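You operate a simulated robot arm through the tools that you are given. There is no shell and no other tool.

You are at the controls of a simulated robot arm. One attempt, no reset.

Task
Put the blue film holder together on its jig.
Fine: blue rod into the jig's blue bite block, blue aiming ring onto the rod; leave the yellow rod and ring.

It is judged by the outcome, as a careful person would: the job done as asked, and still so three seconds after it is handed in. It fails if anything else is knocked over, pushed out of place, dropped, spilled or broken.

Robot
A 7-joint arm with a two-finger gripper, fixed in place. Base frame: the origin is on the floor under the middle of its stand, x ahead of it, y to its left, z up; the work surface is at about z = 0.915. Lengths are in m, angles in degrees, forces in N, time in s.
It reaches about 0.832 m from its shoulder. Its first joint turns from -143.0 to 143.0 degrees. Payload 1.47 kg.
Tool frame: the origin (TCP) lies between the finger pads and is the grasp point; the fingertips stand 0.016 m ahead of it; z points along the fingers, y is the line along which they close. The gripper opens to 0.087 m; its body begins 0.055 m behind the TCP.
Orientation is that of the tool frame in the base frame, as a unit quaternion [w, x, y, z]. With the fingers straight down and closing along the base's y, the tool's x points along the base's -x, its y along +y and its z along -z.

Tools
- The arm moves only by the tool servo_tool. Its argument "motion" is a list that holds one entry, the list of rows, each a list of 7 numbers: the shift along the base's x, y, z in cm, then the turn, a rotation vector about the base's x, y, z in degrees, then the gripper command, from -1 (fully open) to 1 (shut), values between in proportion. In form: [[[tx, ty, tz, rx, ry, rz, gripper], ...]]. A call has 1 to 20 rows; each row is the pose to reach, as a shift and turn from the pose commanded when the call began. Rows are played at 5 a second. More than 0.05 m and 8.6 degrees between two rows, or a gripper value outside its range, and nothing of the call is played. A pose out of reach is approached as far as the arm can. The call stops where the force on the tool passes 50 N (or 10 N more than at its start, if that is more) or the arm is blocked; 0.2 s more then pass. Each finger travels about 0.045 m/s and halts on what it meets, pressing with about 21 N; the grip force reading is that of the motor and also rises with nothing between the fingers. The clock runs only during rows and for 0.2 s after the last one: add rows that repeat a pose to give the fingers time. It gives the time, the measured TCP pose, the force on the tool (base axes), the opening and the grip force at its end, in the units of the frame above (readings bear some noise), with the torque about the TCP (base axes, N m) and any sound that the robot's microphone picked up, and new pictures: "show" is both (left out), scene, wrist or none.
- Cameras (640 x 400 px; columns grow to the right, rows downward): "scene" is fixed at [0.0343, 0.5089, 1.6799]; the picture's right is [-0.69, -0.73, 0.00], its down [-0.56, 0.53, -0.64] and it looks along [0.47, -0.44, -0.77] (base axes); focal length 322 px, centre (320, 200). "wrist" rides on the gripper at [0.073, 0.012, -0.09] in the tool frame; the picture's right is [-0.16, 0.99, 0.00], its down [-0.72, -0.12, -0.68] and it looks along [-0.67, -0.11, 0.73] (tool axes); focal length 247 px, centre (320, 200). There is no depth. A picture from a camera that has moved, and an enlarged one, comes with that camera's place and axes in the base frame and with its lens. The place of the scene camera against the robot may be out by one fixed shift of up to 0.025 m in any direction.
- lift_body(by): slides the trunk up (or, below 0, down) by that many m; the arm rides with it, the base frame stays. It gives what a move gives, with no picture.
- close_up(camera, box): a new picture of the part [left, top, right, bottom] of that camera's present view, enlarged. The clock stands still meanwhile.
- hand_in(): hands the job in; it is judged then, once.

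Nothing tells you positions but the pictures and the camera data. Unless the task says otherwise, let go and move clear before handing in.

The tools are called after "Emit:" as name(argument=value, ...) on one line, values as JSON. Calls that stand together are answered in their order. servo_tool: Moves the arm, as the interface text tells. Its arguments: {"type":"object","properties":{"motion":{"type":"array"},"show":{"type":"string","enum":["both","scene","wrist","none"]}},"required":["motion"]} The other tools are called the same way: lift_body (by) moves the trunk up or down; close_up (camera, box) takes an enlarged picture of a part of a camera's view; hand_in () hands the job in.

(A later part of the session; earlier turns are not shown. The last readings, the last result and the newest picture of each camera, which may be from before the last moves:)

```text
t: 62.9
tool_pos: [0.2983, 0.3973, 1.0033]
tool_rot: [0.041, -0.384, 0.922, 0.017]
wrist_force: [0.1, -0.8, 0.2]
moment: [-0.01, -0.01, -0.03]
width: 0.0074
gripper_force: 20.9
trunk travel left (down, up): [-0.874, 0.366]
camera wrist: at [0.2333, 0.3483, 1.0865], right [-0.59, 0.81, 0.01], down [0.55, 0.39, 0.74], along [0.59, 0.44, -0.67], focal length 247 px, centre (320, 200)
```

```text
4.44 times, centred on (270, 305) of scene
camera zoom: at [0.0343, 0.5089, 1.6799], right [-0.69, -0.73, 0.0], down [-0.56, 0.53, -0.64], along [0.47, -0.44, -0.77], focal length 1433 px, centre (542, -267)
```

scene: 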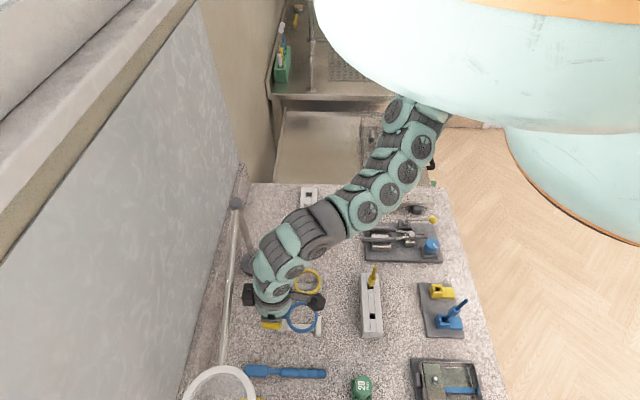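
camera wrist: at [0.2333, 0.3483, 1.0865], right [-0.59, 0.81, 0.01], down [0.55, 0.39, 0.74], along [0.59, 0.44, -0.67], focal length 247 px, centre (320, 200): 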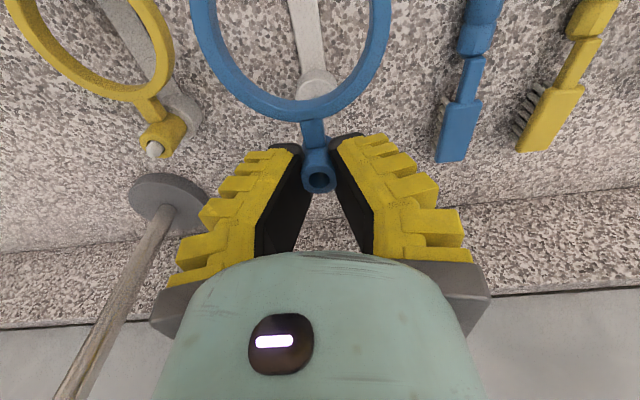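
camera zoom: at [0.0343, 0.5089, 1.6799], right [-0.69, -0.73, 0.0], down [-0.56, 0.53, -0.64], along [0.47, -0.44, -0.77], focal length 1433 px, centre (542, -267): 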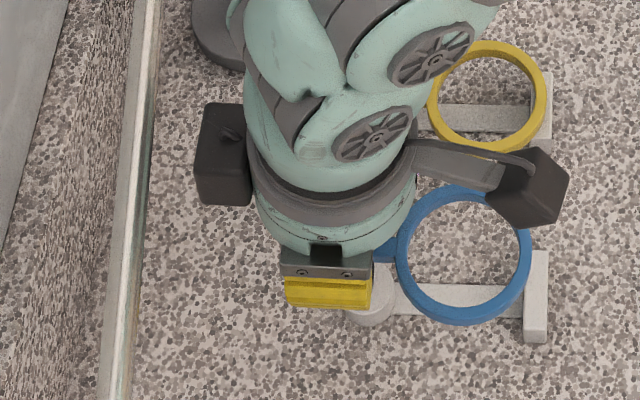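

The ring is off its peg and held. I'll check whether it's hanging level before moving.

Emit:
close_up(camera="wrist", box=[290, 110, 350, 210])

Emit:
close_up(camera="scene", box=[260, 290, 330, 340])

Emit:
close_up(camera="wrist", box=[160, 0, 420, 200])

```text
4.00 times, centred on (320, 160) of wrist
camera zoom: at [0.2333, 0.3483, 1.0865], right [-0.59, 0.81, 0.01], down [0.55, 0.39, 0.74], along [0.59, 0.44, -0.67], focal length 988 px, centre (320, 360)
```

zoom: 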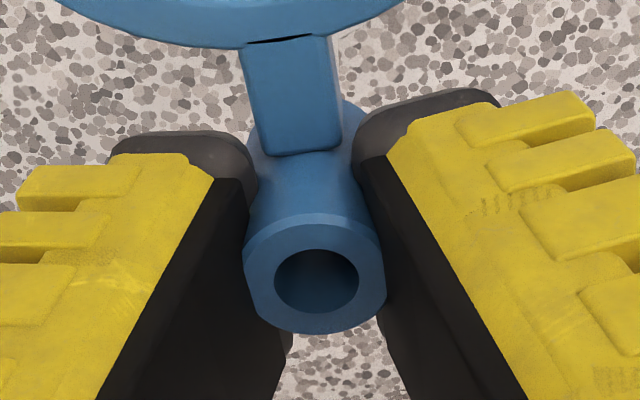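

```text
8.00 times, centred on (295, 315) of scene
camera zoom: at [0.0343, 0.5089, 1.6799], right [-0.69, -0.73, 0.0], down [-0.56, 0.53, -0.64], along [0.47, -0.44, -0.77], focal length 2580 px, centre (520, -720)
```

zoom: 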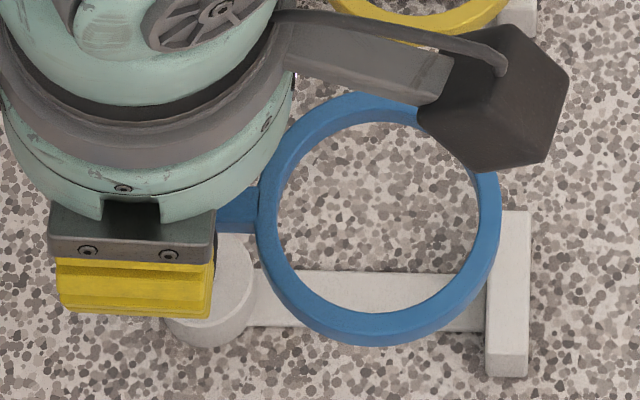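

```text
2.00 times, centred on (290, 100) of wrist
camera zoom: at [0.2333, 0.3483, 1.0865], right [-0.59, 0.81, 0.01], down [0.55, 0.39, 0.74], along [0.59, 0.44, -0.67], focal length 494 px, centre (380, 400)
```

zoom: 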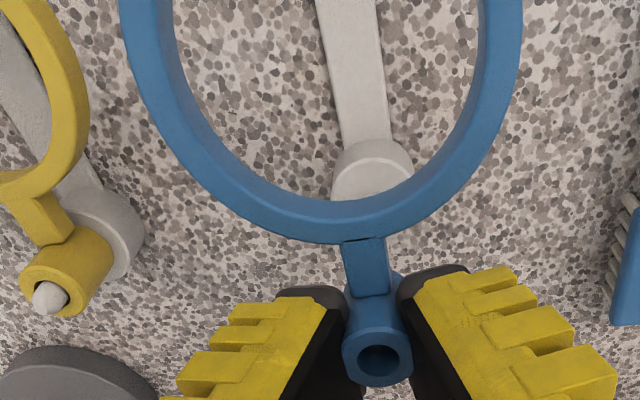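

The ring hangs roughly level with its hub at TCP height. I'll retreat horizontally out from under the pole, then rise.

Emit:
servo_tool(motion=[[[-1, -1, 0, 0, 0, 0, 1], [-2.2, -2.2, 0, 0, 0, 0, 1], [-3.5, -3.5, 0, 0, 0, 0, 1], [-4.8, -4.8, 0, 0, 0, 0, 1], [-5.8, -5.8, 1, 0, 0, 0, 1], [-6.2, -6.2, 3, 0, 0, 0, 1], [-6.4, -6.4, 6, 0, 0, 0, 1], [-6.4, -6.4, 9, 0, 0, 0, 1], [-6.4, -6.4, 12, 0, 0, 0, 1], [-6.4, -6.4, 14, 0, 0, 0, 1], [-6.4, -6.4, 14, 0, 0, 0, 1]]])

Emit:
close_up(camera="wrist", box=[290, 110, 350, 210])

```text
t: 65.3
tool_pos: [0.2339, 0.3331, 1.1425]
tool_rot: [0.04, -0.384, 0.922, 0.016]
wrist_force: [0.1, 0.9, -0.1]
moment: [0.05, 0.01, 0.02]
width: 0.0063
gripper_force: 21.4
trunk travel left (down, up): [-0.874, 0.366]
camera wrist: at [0.169, 0.2842, 1.2271], right [-0.59, 0.81, 0.01], down [0.55, 0.39, 0.74], along [0.59, 0.44, -0.67], focal length 247 px, centre (320, 200)
```

scene: 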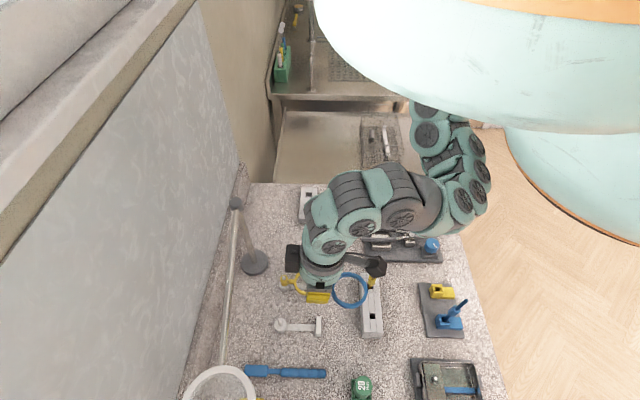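
wrist: 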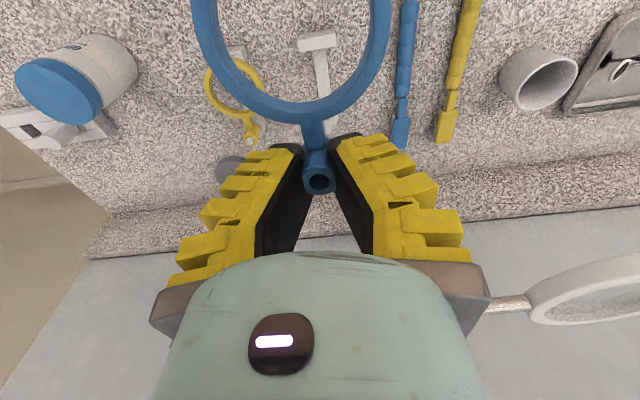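

```text
4.00 times, centred on (320, 160) of wrist
camera zoom: at [0.169, 0.2842, 1.2271], right [-0.59, 0.81, 0.01], down [0.55, 0.39, 0.74], along [0.59, 0.44, -0.67], focal length 988 px, centre (320, 360)
```

zoom: 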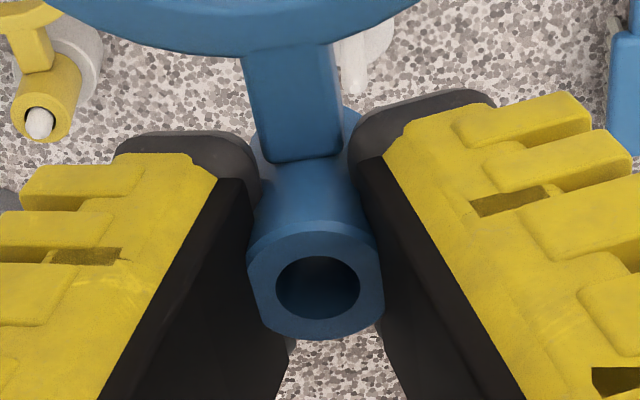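

The ring is securely held and everything else is in place. Raising the trunk, then carrying the ring high toward the jig.

Emit:
lift_body(by=0.15)

Emit:
servo_tool(motion=[[[-1, -1, -1, 0, 0, 0, 1], [-2.5, -2.6, -2.5, 0, 0, 0, 1], [-4, -4.3, -4, 0, 0, 0, 1], [-5.5, -6, -5.5, 0, 0, 0, 1], [-7, -7.7, -7, 0, 0, 0, 1], [-8.5, -9.4, -8.5, 0, 0, 0, 1], [-10, -11, -10, 0, 0, 0, 1], [-11.5, -12.5, -11.5, 0, 0, 0, 1], [-12, -13, -12.5, 0, 0, 0, 1], [-12, -13, -12.5, 0, 0, 0, 1]]])

```text
t: 67.1
tool_pos: [0.2337, 0.3329, 1.2924]
tool_rot: [0.039, -0.383, 0.923, 0.016]
wrist_force: [0.0, 1.0, -0.4]
moment: [-0.01, 0.03, -0.02]
width: 0.0061
gripper_force: 21.3
trunk travel left (down, up): [-1.024, 0.216]
```

```text
t: 69.3
tool_pos: [0.1134, 0.2032, 1.1691]
tool_rot: [0.039, -0.384, 0.922, 0.017]
wrist_force: [0.0, 0.3, 0.5]
moment: [0.01, 0.0, 0.0]
width: 0.0061
gripper_force: 21.2
trunk travel left (down, up): [-1.024, 0.216]
camera wrist: at [0.0484, 0.1542, 1.2523], right [-0.59, 0.81, 0.01], down [0.55, 0.39, 0.74], along [0.59, 0.44, -0.67], focal length 247 px, centre (320, 200)
```

scene: 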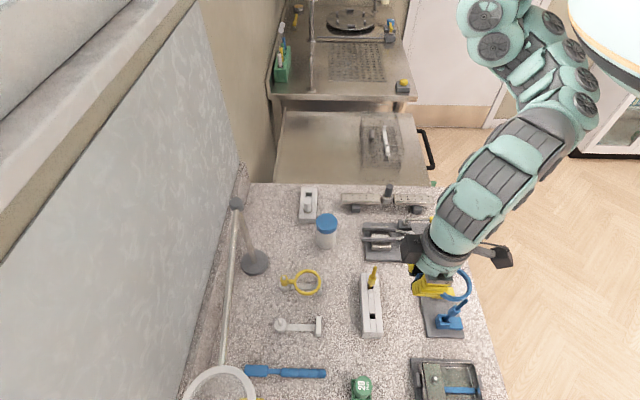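
wrist: 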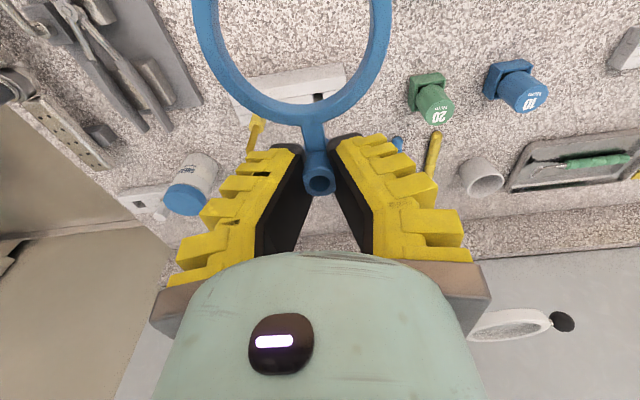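

Going well. Continuing toward the rod, keeping the hub well above the pin tip.

Emit:
servo_tool(motion=[[[-1.2, -1.4, -0.5, 0, 0, 0, 1], [-2.4, -2.8, -1, 0, 0, 0, 1], [-3.6, -4.2, -1.5, 0, 0, 0, 1], [-4.8, -5.6, -2, 0, 0, 0, 1], [-5.8, -6.8, -2.5, 0, 0, 0, 1], [-5.8, -6.8, -2.5, 0, 0, 0, 1]]])

Emit:
close_up(camera="scene", box=[400, 230, 500, 340])

Emit:
close_up(camera="wrist", box=[220, 40, 420, 220])

```text
t: 70.7
tool_pos: [0.0566, 0.1352, 1.1432]
tool_rot: [0.039, -0.384, 0.922, 0.016]
wrist_force: [0.3, -0.8, -0.1]
moment: [0.03, -0.03, -0.01]
width: 0.0061
gripper_force: 21.1
trunk travel left (down, up): [-1.024, 0.216]
camera wrist: at [-0.0089, 0.0867, 1.2266], right [-0.59, 0.81, 0.01], down [0.55, 0.39, 0.74], along [0.59, 0.44, -0.67], focal length 247 px, centre (320, 200)
```

scene: 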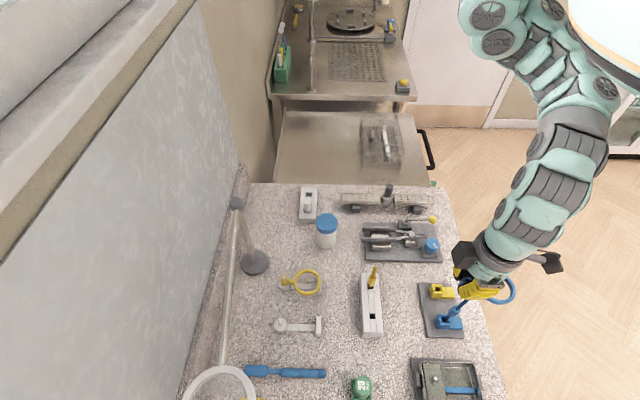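
wrist: 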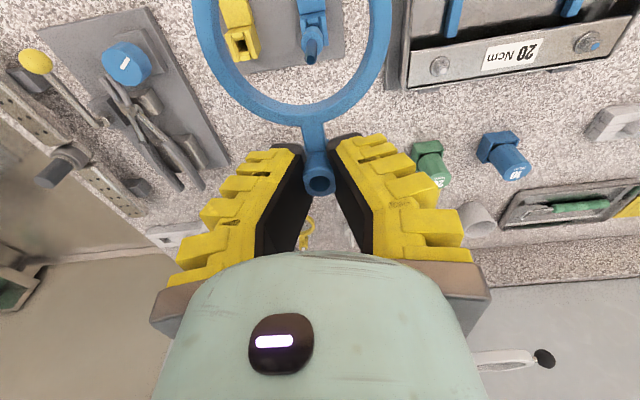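

```text
3.64 times, centred on (450, 285) of scene
camera zoom: at [0.0343, 0.5089, 1.6799], right [-0.69, -0.73, 0.0], down [-0.56, 0.53, -0.64], along [0.47, -0.44, -0.77], focal length 1173 px, centre (-153, -109)
```

zoom: 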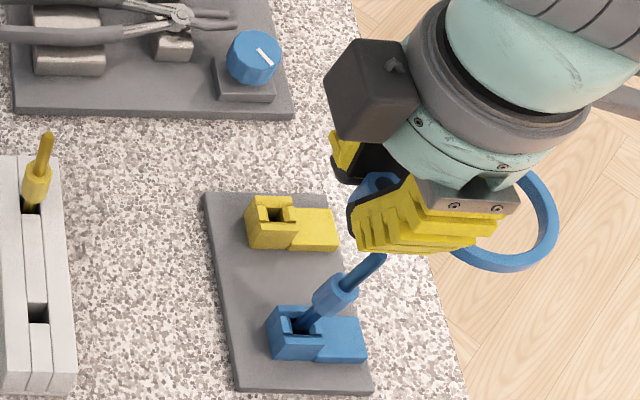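

```text
2.22 times, centred on (320, 130) of wrist
camera zoom: at [-0.0089, 0.0867, 1.2266], right [-0.59, 0.81, 0.01], down [0.55, 0.39, 0.74], along [0.59, 0.44, -0.67], focal length 549 px, centre (320, 356)
```

zoom: 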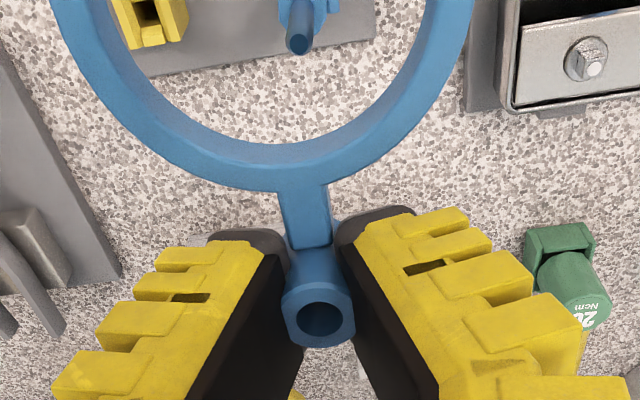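

The leaning pin tip triangulates to about (0.0365, 0.115, 1.06). I'll bring the hub directly above it, then check from both cameras.

Emit:
servo_tool(motion=[[[-0.7, -0.7, -0.5, 0, 0, 0, 1], [-1.4, -1.4, -1.2, 0, 0, 0, 1], [-1.95, -1.98, -2.2, 0, 0, 0, 1], [-1.95, -1.98, -3.0, 0, 0, 0, 1], [-1.95, -1.98, -3.0, 0, 0, 0, 1], [-1.95, -1.98, -3.0, 0, 0, 0, 1]]])

Emit:
close_up(camera="scene", box=[430, 260, 500, 330])

Emit:
close_up(camera="wrist", box=[250, 60, 390, 220])

```text
t: 72.1
tool_pos: [0.0377, 0.1156, 1.1127]
tool_rot: [0.039, -0.384, 0.922, 0.017]
wrist_force: [-0.1, -0.4, -0.1]
moment: [0.03, 0.03, -0.02]
width: 0.006
gripper_force: 20.7
trunk travel left (down, up): [-1.024, 0.216]
camera wrist: at [-0.0286, 0.0671, 1.1969], right [-0.59, 0.81, 0.01], down [0.55, 0.39, 0.74], along [0.59, 0.44, -0.67], focal length 247 px, centre (320, 200)
```

scene: 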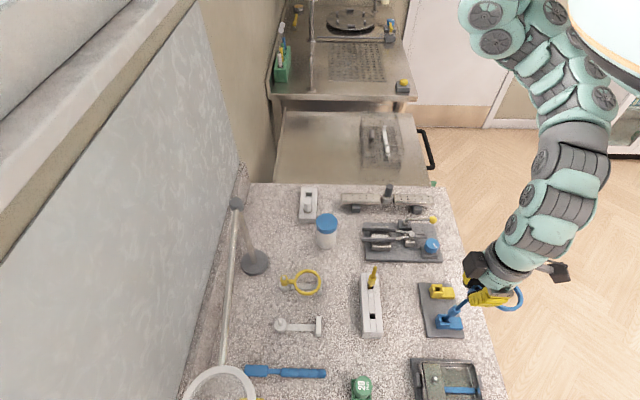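
wrist: 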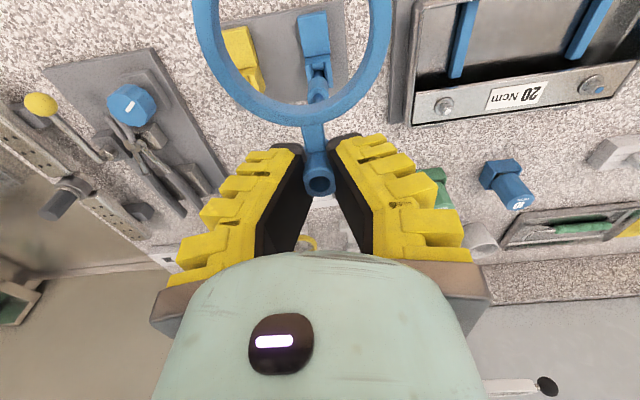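

```text
5.71 times, centred on (465, 295) of scene
camera zoom: at [0.0343, 0.5089, 1.6799], right [-0.69, -0.73, 0.0], down [-0.56, 0.53, -0.64], along [0.47, -0.44, -0.77], focal length 1843 px, centre (-509, -343)
```

zoom: 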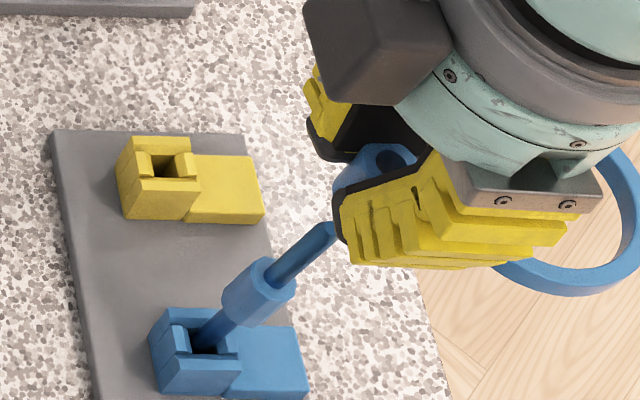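

```text
2.50 times, centred on (320, 140) of wrist
camera zoom: at [-0.0286, 0.0671, 1.1969], right [-0.59, 0.81, 0.01], down [0.55, 0.39, 0.74], along [0.59, 0.44, -0.67], focal length 617 px, centre (320, 350)
```

zoom: 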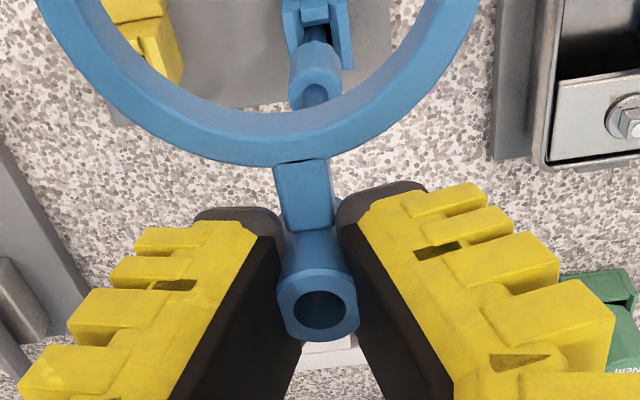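

The hub is above the pin. Let me zoom in tightly on the hub and tip from the scene camera to confirm alignment.

Emit:
close_up(camera="scene", box=[450, 270, 490, 310])

Emit:
close_up(camera="wrist", box=[290, 60, 350, 150])

```text
10.00 times, centred on (470, 290) of scene
camera zoom: at [0.0343, 0.5089, 1.6799], right [-0.69, -0.73, 0.0], down [-0.56, 0.53, -0.64], along [0.47, -0.44, -0.77], focal length 3225 px, centre (-1180, -700)
```

zoom: 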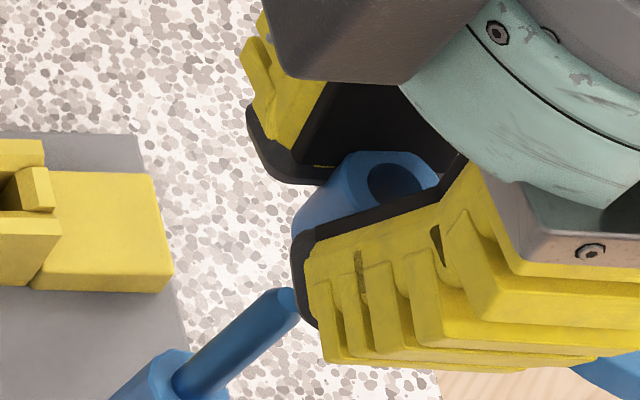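

```text
4.44 times, centred on (320, 105) of wrist
camera zoom: at [-0.0286, 0.0671, 1.1969], right [-0.59, 0.81, 0.01], down [0.55, 0.39, 0.74], along [0.59, 0.44, -0.67], focal length 1098 px, centre (320, 622)
```

zoom: 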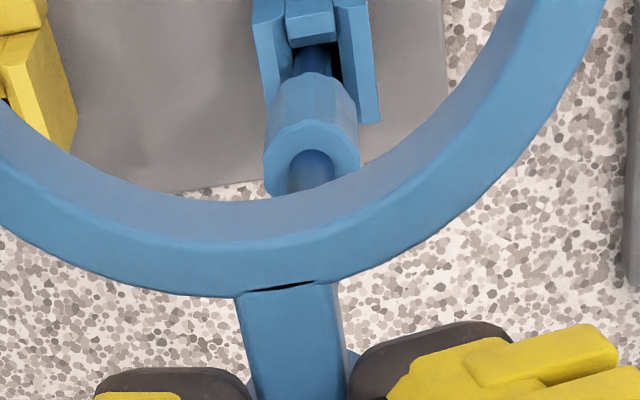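

Relative to the hub, the pin tip is offset by about a millimetre. I'll correct that and lower until the hub bottom is just above the tip, then look again.

Emit:
servo_tool(motion=[[[0.12, -0.03, -0.5, 0, 0, 0, 1], [0.12, -0.03, -1.0, 0, 0, 0, 1], [0.12, -0.03, -1.6, 0, 0, 0, 1], [0.12, -0.03, -1.9, 0, 0, 0, 1], [0.12, -0.03, -1.9, 0, 0, 0, 1]]], show="wrist")

Emit:
close_up(camera="scene", box=[445, 270, 495, 320])

Emit:
close_up(camera="wrist", box=[280, 60, 360, 200])

```text
t: 73.3
tool_pos: [0.0374, 0.1149, 1.0948]
tool_rot: [0.039, -0.383, 0.923, 0.017]
wrist_force: [-0.4, 0.1, -0.2]
moment: [-0.01, -0.03, 0.01]
width: 0.0059
gripper_force: 20.8
trunk travel left (down, up): [-1.024, 0.216]
camera wrist: at [-0.0274, 0.0661, 1.1779], right [-0.59, 0.81, 0.01], down [0.55, 0.39, 0.74], along [0.59, 0.44, -0.67], focal length 247 px, centre (320, 200)
```

wrist: 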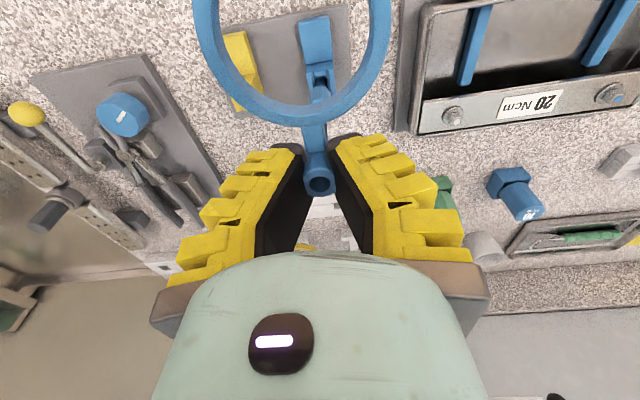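

```text
8.00 times, centred on (470, 295) of scene
camera zoom: at [0.0343, 0.5089, 1.6799], right [-0.69, -0.73, 0.0], down [-0.56, 0.53, -0.64], along [0.47, -0.44, -0.77], focal length 2580 px, centre (-880, -560)
```

zoom: 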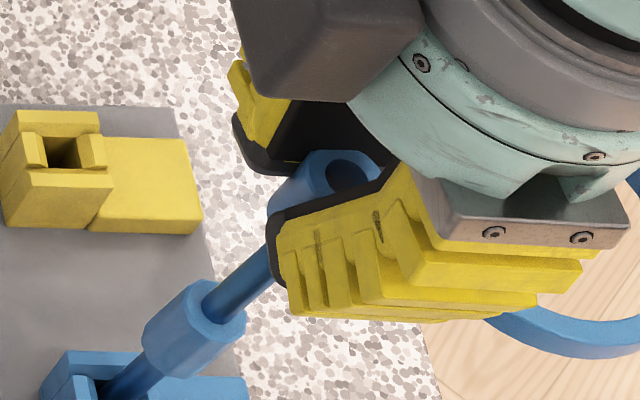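

```text
2.86 times, centred on (320, 130) of wrist
camera zoom: at [-0.0274, 0.0661, 1.1779], right [-0.59, 0.81, 0.01], down [0.55, 0.39, 0.74], along [0.59, 0.44, -0.67], focal length 706 px, centre (320, 400)
```

zoom: 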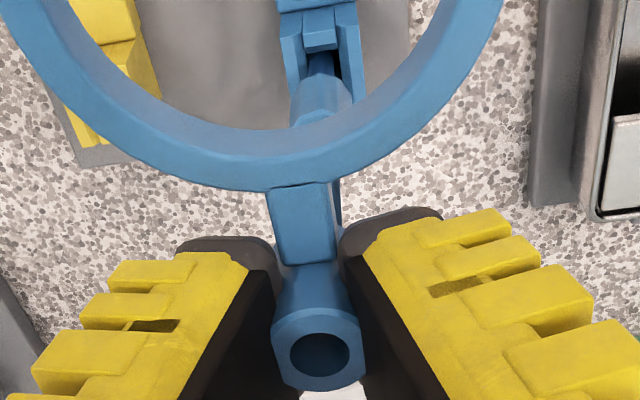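

The pin shows just beside the neck in the wrist view. I'll zoom there to measure the sideways alignment.

Emit:
close_up(camera="wrist", box=[295, 70, 345, 150])

Emit:
close_up(camera="scene", box=[460, 280, 490, 310])

```text
5.00 times, centred on (320, 110) of wrist
camera zoom: at [-0.0274, 0.0661, 1.1779], right [-0.59, 0.81, 0.01], down [0.55, 0.39, 0.74], along [0.59, 0.44, -0.67], focal length 1235 px, centre (320, 650)
```

zoom: 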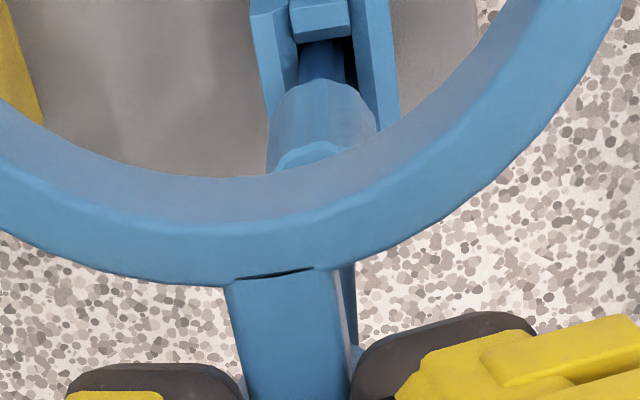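

```text
13.33 times, centred on (475, 295) of scene
camera zoom: at [0.0343, 0.5089, 1.6799], right [-0.69, -0.73, 0.0], down [-0.56, 0.53, -0.64], along [0.47, -0.44, -0.77], focal length 4300 px, centre (-1747, -1067)
```

zoom: 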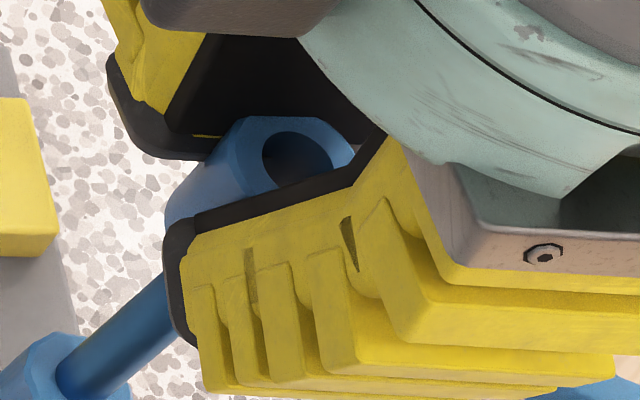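

The pin tip is about 0.8 mm to one side of the hub axis. I'll correct that and lower slowly past the expected entry height, watching for any contact force.

Emit:
servo_tool(motion=[[[-0.05, 0.06, 0, 0, 0, 0, 1], [-0.05, 0.06, -0.4, 0, 0, 0, 1], [-0.05, 0.06, -0.8, 0, 0, 0, 1], [-0.05, 0.06, -1.2, 0, 0, 0, 1], [-0.05, 0.06, -1.2, 0, 0, 0, 1]]], show="wrist")

Emit:
close_up(camera="wrist", box=[280, 60, 360, 200])

Emit:
close_up(camera="scene", box=[435, 270, 495, 330])

```text
t: 74.5
tool_pos: [0.0374, 0.1145, 1.0825]
tool_rot: [0.04, -0.383, 0.923, 0.017]
wrist_force: [0.3, 0.3, 0.1]
moment: [0.02, 0.0, -0.03]
width: 0.0057
gripper_force: 21.0
trunk travel left (down, up): [-1.024, 0.216]
camera wrist: at [-0.0279, 0.0669, 1.1659], right [-0.59, 0.81, 0.01], down [0.55, 0.39, 0.74], along [0.59, 0.44, -0.67], focal length 247 px, centre (320, 200)
```

wrist: 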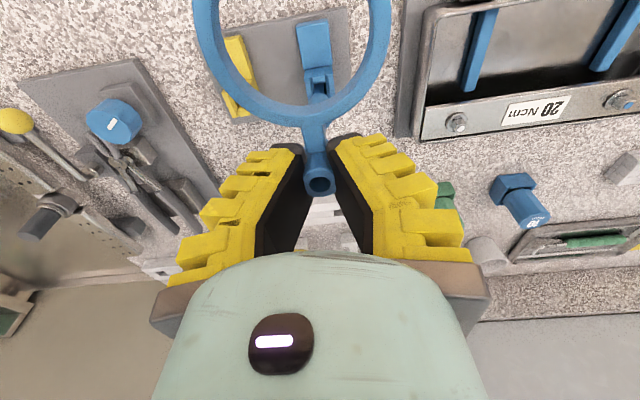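

```text
2.86 times, centred on (320, 130) of wrist
camera zoom: at [-0.0279, 0.0669, 1.1659], right [-0.59, 0.81, 0.01], down [0.55, 0.39, 0.74], along [0.59, 0.44, -0.67], focal length 706 px, centre (320, 400)
```

zoom: 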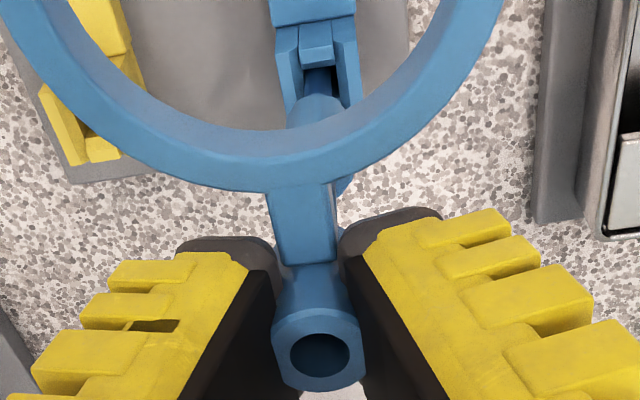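

```text
6.67 times, centred on (465, 300) of scene
camera zoom: at [0.0343, 0.5089, 1.6799], right [-0.69, -0.73, 0.0], down [-0.56, 0.53, -0.64], along [0.47, -0.44, -0.77], focal length 2150 px, centre (-647, -467)
```

zoom: 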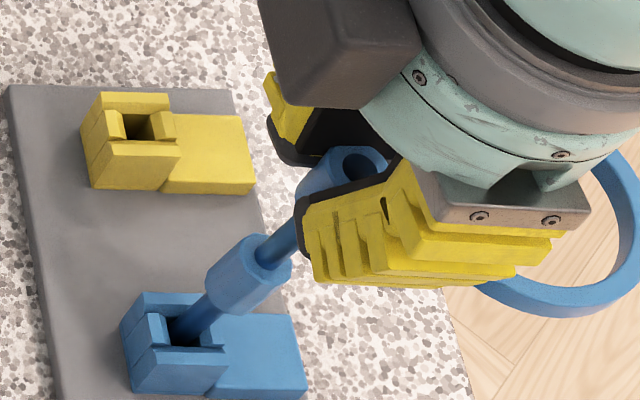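

There's no contact force at the expected entry height, which suggests the pin is entering the hole. I'll lower another centimetre, following the rod's lean.

Emit:
servo_tool(motion=[[[0.02, 0.02, -0.3, 0, 0, 0, 1], [0.04, 0.04, -0.6, 0, 0, 0, 1], [0.06, 0.06, -0.9, 0, 0, 0, 1], [0.06, 0.06, -0.9, 0, 0, 0, 1]]], show="wrist")

Emit:
close_up(camera="wrist", box=[290, 100, 350, 200])

Emit:
close_up(camera="scene", box=[435, 270, 495, 330])

```text
t: 75.5
tool_pos: [0.0374, 0.1159, 1.0728]
tool_rot: [0.04, -0.384, 0.922, 0.016]
wrist_force: [-0.4, -0.3, 0.4]
moment: [-0.01, 0.01, -0.02]
width: 0.0061
gripper_force: 21.2
trunk travel left (down, up): [-1.024, 0.216]
camera wrist: at [-0.027, 0.0674, 1.1569], right [-0.59, 0.81, 0.01], down [0.55, 0.39, 0.74], along [0.59, 0.44, -0.67], focal length 247 px, centre (320, 200)
```

wrist: 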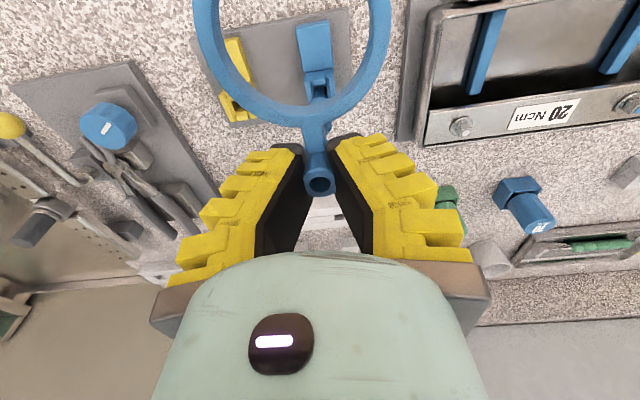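

```text
4.00 times, centred on (320, 150) of wrist
camera zoom: at [-0.027, 0.0674, 1.1569], right [-0.59, 0.81, 0.01], down [0.55, 0.39, 0.74], along [0.59, 0.44, -0.67], focal length 988 px, centre (320, 400)
```

zoom: 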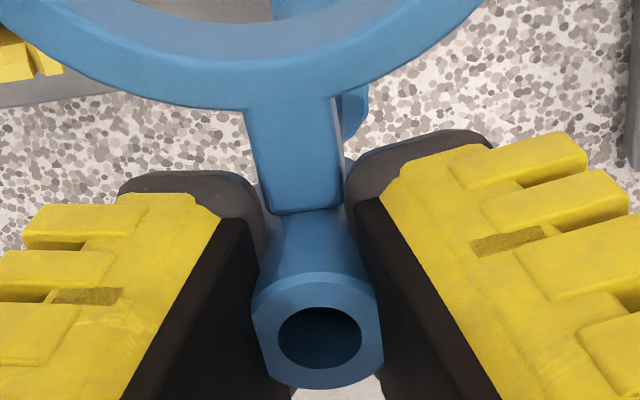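

```text
6.67 times, centred on (465, 300) of scene
camera zoom: at [0.0343, 0.5089, 1.6799], right [-0.69, -0.73, 0.0], down [-0.56, 0.53, -0.64], along [0.47, -0.44, -0.77], focal length 2150 px, centre (-647, -467)
```

zoom: 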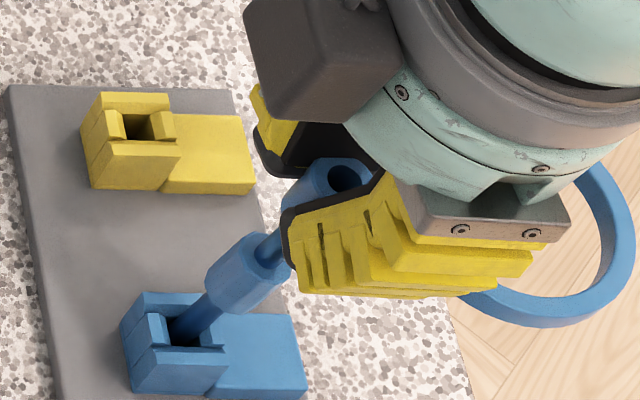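

Still no force. I'll look closely for the pin inside the hub rather than beside it.

Emit:
close_up(camera="wrist", box=[300, 155, 340, 200])

Emit:
close_up(camera="scene", box=[455, 285, 485, 315])

Emit:
close_up(camera="wrist", box=[300, 90, 350, 150])

```text
8.89 times, centred on (320, 178) of wrist
camera zoom: at [-0.027, 0.0674, 1.1569], right [-0.59, 0.81, 0.01], down [0.55, 0.39, 0.74], along [0.59, 0.44, -0.67], focal length 2195 px, centre (320, 400)
```

zoom: 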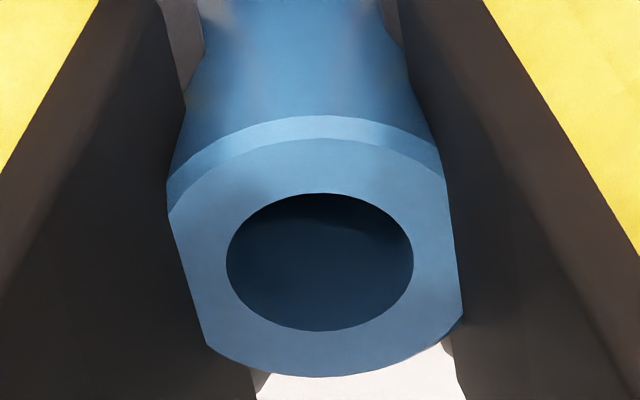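

```text
13.33 times, centred on (470, 300) of scene
camera zoom: at [0.0343, 0.5089, 1.6799], right [-0.69, -0.73, 0.0], down [-0.56, 0.53, -0.64], along [0.47, -0.44, -0.77], focal length 4300 px, centre (-1680, -1133)
```

zoom: 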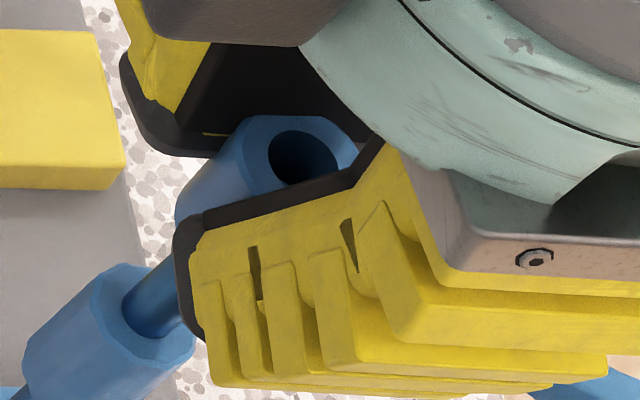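

```text
6.67 times, centred on (325, 120) of wrist
camera zoom: at [-0.027, 0.0674, 1.1569], right [-0.59, 0.81, 0.01], down [0.55, 0.39, 0.74], along [0.59, 0.44, -0.67], focal length 1646 px, centre (287, 733)
```

zoom: 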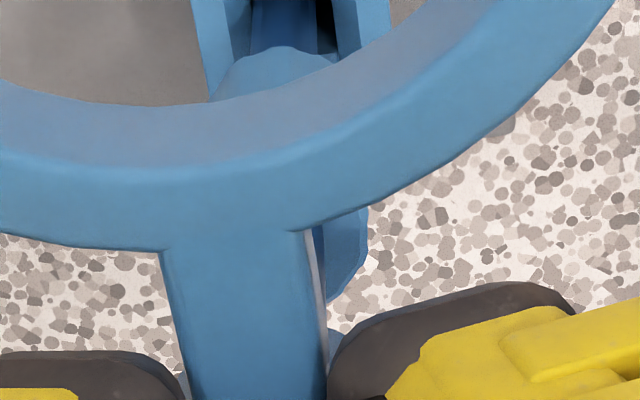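

The geometry from both views puts the pin inside the hub bore. I'll continue down, following the lean, and look for the pin tip at the hub's top.

Emit:
servo_tool(motion=[[[0.02, 0.02, -0.3, 0, 0, 0, 1], [0.04, 0.04, -0.6, 0, 0, 0, 1], [0.07, 0.07, -0.9, 0, 0, 0, 1], [0.09, 0.09, -1.2, 0, 0, 0, 1], [0.09, 0.09, -1.2, 0, 0, 0, 1]]], show="wrist")

Emit:
close_up(camera="wrist", box=[300, 155, 340, 200])

Emit:
close_up(camera="scene", box=[435, 275, 495, 335])

```text
t: 76.7
tool_pos: [0.0384, 0.1169, 1.0612]
tool_rot: [0.039, -0.384, 0.923, 0.018]
wrist_force: [-0.8, -0.3, -0.1]
moment: [0.01, 0.02, 0.02]
width: 0.0061
gripper_force: 21.0
trunk travel left (down, up): [-1.024, 0.216]
camera wrist: at [-0.0264, 0.0684, 1.1449], right [-0.59, 0.81, 0.01], down [0.55, 0.39, 0.74], along [0.59, 0.44, -0.67], focal length 247 px, centre (320, 200)
```

wrist: 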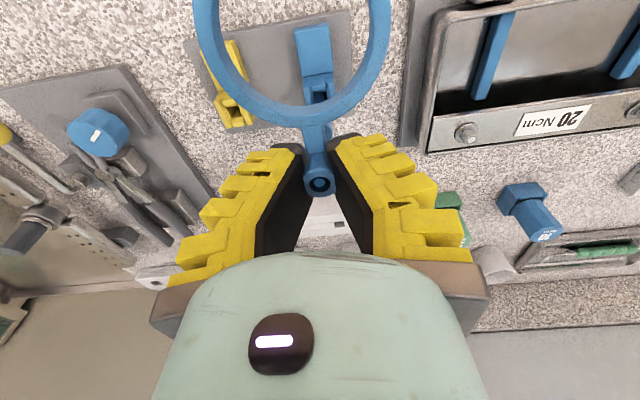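

```text
8.89 times, centred on (320, 178) of wrist
camera zoom: at [-0.0264, 0.0684, 1.1449], right [-0.59, 0.81, 0.01], down [0.55, 0.39, 0.74], along [0.59, 0.44, -0.67], focal length 2195 px, centre (320, 400)
```

zoom: 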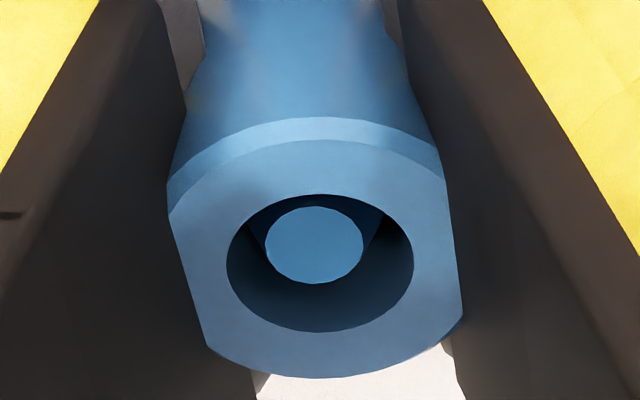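

```text
6.67 times, centred on (465, 305) of scene
camera zoom: at [0.0343, 0.5089, 1.6799], right [-0.69, -0.73, 0.0], down [-0.56, 0.53, -0.64], along [0.47, -0.44, -0.77], focal length 2150 px, centre (-647, -500)
```

zoom: 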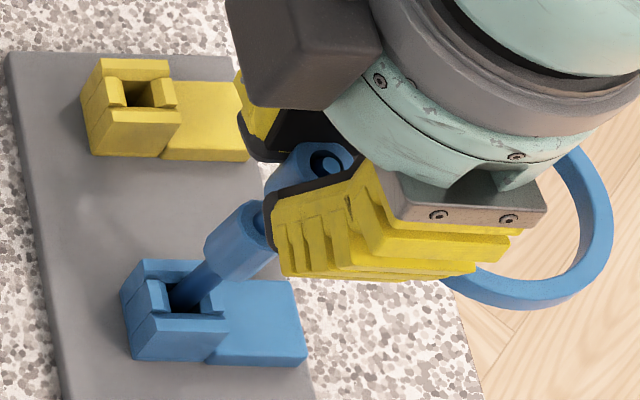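

The pin tip is clearly visible inside the hub hole, so the ring is threaded on the rod. Continuing down toward the collar.

Emit:
servo_tool(motion=[[[0.02, 0.02, -0.4, 0, 0, 0, 1], [0.05, 0.05, -0.8, 0, 0, 0, 1], [0.08, 0.08, -1.2, 0, 0, 0, 1], [0.11, 0.11, -1.6, 0, 0, 0, 1], [0.13, 0.13, -1.8, 0, 0, 0, 1], [0.13, 0.13, -1.8, 0, 0, 0, 1]]], show="wrist")

Emit:
close_up(camera="wrist", box=[285, 110, 355, 210])

Emit:
close_up(camera="scene", box=[435, 275, 495, 335])

```text
t: 78.1
tool_pos: [0.04, 0.118, 1.0434]
tool_rot: [0.039, -0.384, 0.922, 0.016]
wrist_force: [0.5, -0.1, -0.3]
moment: [0.0, -0.01, 0.01]
width: 0.0061
gripper_force: 20.6
trunk travel left (down, up): [-1.024, 0.216]
camera wrist: at [-0.0246, 0.07, 1.127], right [-0.59, 0.81, 0.01], down [0.55, 0.39, 0.74], along [0.59, 0.44, -0.67], focal length 247 px, centre (320, 200)
```

wrist: 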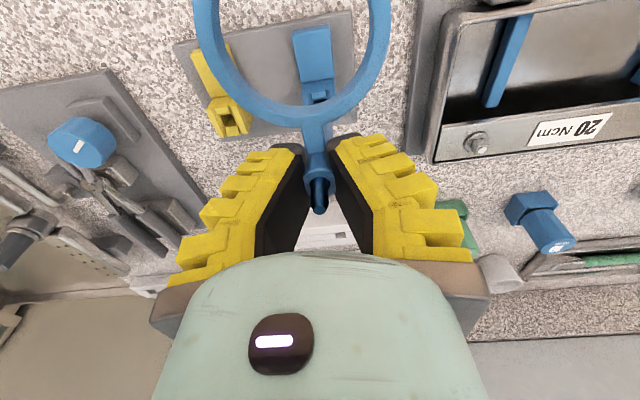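

```text
4.00 times, centred on (320, 160) of wrist
camera zoom: at [-0.0246, 0.07, 1.127], right [-0.59, 0.81, 0.01], down [0.55, 0.39, 0.74], along [0.59, 0.44, -0.67], focal length 988 px, centre (320, 360)
```

zoom: 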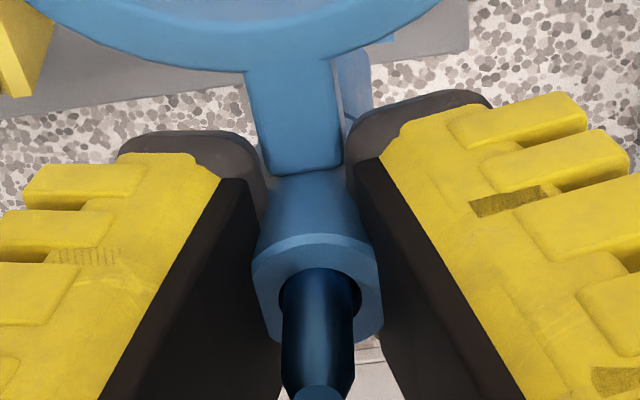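

```text
6.67 times, centred on (465, 305) of scene
camera zoom: at [0.0343, 0.5089, 1.6799], right [-0.69, -0.73, 0.0], down [-0.56, 0.53, -0.64], along [0.47, -0.44, -0.77], focal length 2150 px, centre (-647, -500)
```

zoom: 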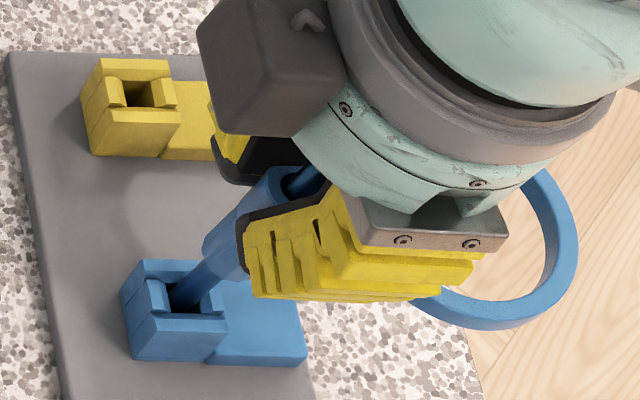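

The pin now protrudes well through the hub with no force. I'll lower the last few millimetres onto the collar.

Emit:
servo_tool(motion=[[[0.02, 0.02, -0.2, 0, 0, 0, 1], [0.03, 0.03, -0.4, 0, 0, 0, 1], [0.03, 0.03, -0.4, 0, 0, 0, 1]]], show="none")

Emit:
servo_tool(motion=[[[0.01, 0.01, -0.15, 0, 0, 0, 1], [0.01, 0.01, -0.15, 0, 0, 0, 1]]], show="wrist")

Emit:
close_up(camera="wrist", box=[285, 90, 355, 210])

Emit:
close_up(camera="scene", box=[435, 275, 495, 335])

```text
t: 78.9
tool_pos: [0.0411, 0.1193, 1.0398]
tool_rot: [0.04, -0.384, 0.922, 0.017]
wrist_force: [1.0, -0.3, 13.5]
moment: [0.06, -0.09, 0.02]
width: 0.0087
gripper_force: 21.1
trunk travel left (down, up): [-1.024, 0.216]
```

```text
t: 79.5
tool_pos: [0.04, 0.1189, 1.0376]
tool_rot: [0.04, -0.384, 0.922, 0.017]
wrist_force: [-0.2, 0.5, 13.1]
moment: [0.09, -0.12, 0.02]
width: 0.0103
gripper_force: 21.4
trunk travel left (down, up): [-1.024, 0.216]
camera wrist: at [-0.0241, 0.0704, 1.1215], right [-0.59, 0.81, 0.01], down [0.55, 0.39, 0.74], along [0.59, 0.44, -0.67], focal length 247 px, centre (320, 200)
```

wrist: 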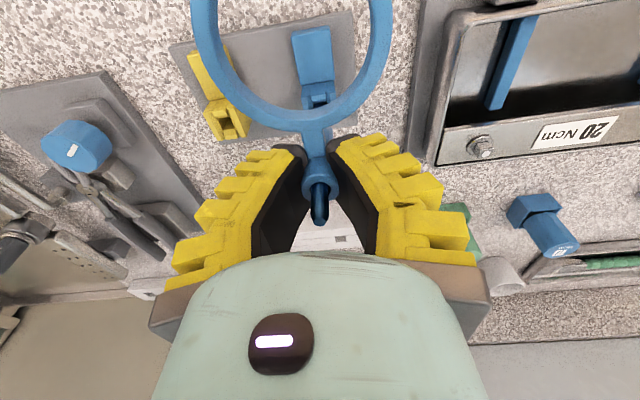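

```text
3.33 times, centred on (320, 150) of wrist
camera zoom: at [-0.0241, 0.0704, 1.1215], right [-0.59, 0.81, 0.01], down [0.55, 0.39, 0.74], along [0.59, 0.44, -0.67], focal length 823 px, centre (320, 367)
```

zoom: 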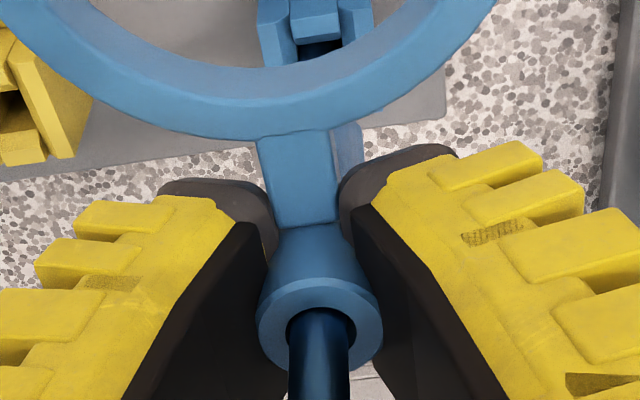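

```text
6.67 times, centred on (465, 305) of scene
camera zoom: at [0.0343, 0.5089, 1.6799], right [-0.69, -0.73, 0.0], down [-0.56, 0.53, -0.64], along [0.47, -0.44, -0.77], focal length 2150 px, centre (-647, -500)
```

zoom: 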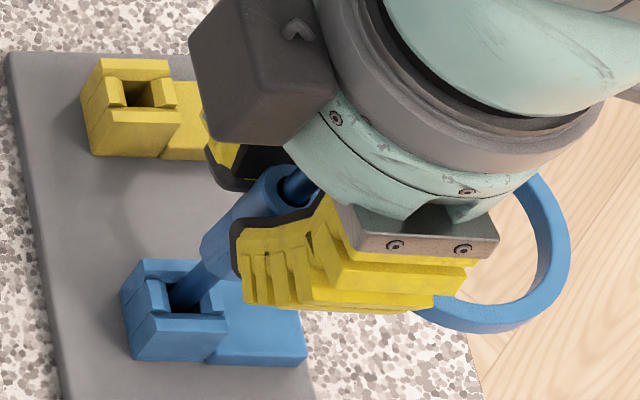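

The hub is seated on the collar (about 13 N before it slid in the grip). I'll ease off and open the fingers gently.

Emit:
servo_tool(motion=[[[0, 0, 0.1, 0, 0, 0, 1], [0, 0, 0.1, 0, 0, 0, 0.8], [0, 0, 0.1, 0, 0, 0, 0.6], [0, 0, 0.1, 0, 0, 0, 0.4], [0, 0, 0.1, 0, 0, 0, 0.1], [0, 0, 0.1, 0, 0, 0, -0.2], [0, 0, 0.1, 0, 0, 0, -0.4], [0, 0, 0.1, 0, 0, 0, -0.4]]])

Emit:
close_up(camera="wrist", box=[240, 60, 400, 240])

Emit:
close_up(camera="scene", box=[435, 270, 505, 335])

```text
t: 81.3
tool_pos: [0.0411, 0.1184, 1.0388]
tool_rot: [0.039, -0.384, 0.922, 0.017]
wrist_force: [-0.6, -0.1, -0.5]
moment: [-0.01, -0.02, -0.01]
width: 0.0652
gripper_force: 2.8
trunk travel left (down, up): [-1.024, 0.216]
camera wrist: at [-0.0245, 0.0699, 1.1223], right [-0.59, 0.81, 0.01], down [0.55, 0.39, 0.74], along [0.59, 0.44, -0.67], focal length 247 px, centre (320, 200)
```

scene: 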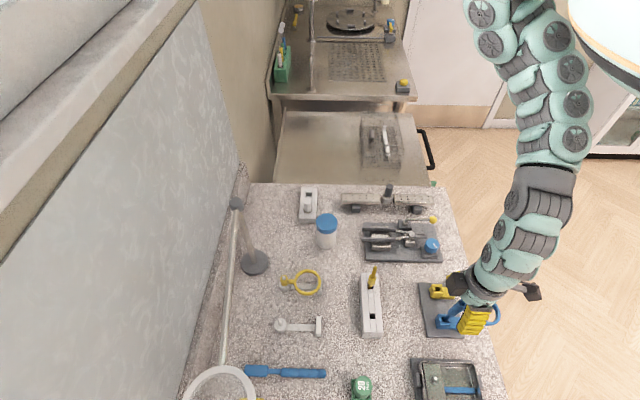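
wrist: 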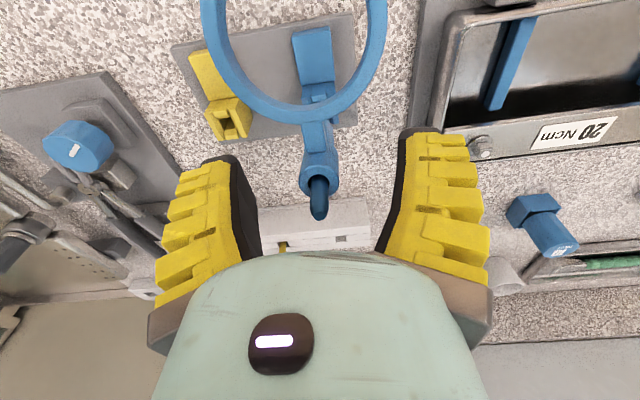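

```text
2.22 times, centred on (320, 150) of wrist
camera zoom: at [-0.0245, 0.0699, 1.1223], right [-0.59, 0.81, 0.01], down [0.55, 0.39, 0.74], along [0.59, 0.44, -0.67], focal length 549 px, centre (320, 311)
```

zoom: 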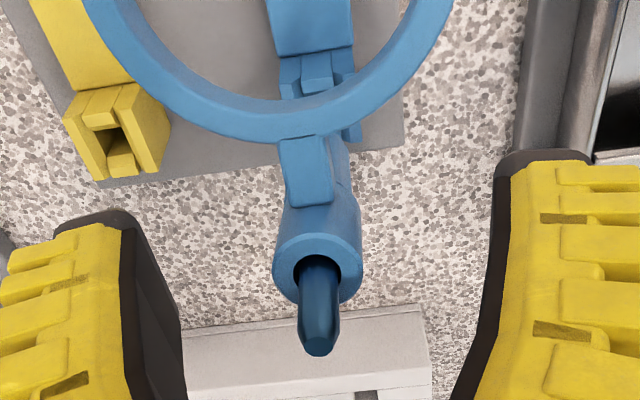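

```text
6.15 times, centred on (470, 302) of scene
camera zoom: at [0.0343, 0.5089, 1.6799], right [-0.69, -0.73, 0.0], down [-0.56, 0.53, -0.64], along [0.47, -0.44, -0.77], focal length 1984 px, centre (-603, -431)
```

zoom: 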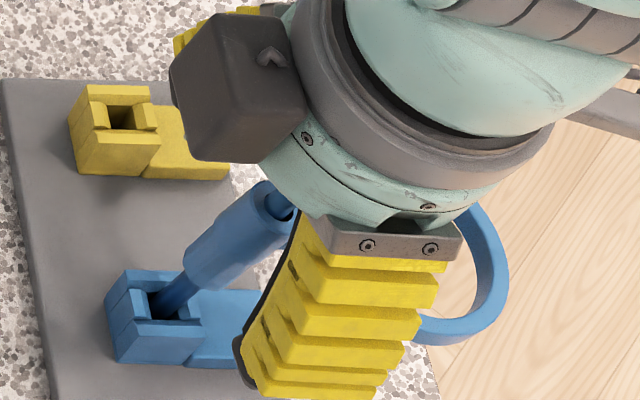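

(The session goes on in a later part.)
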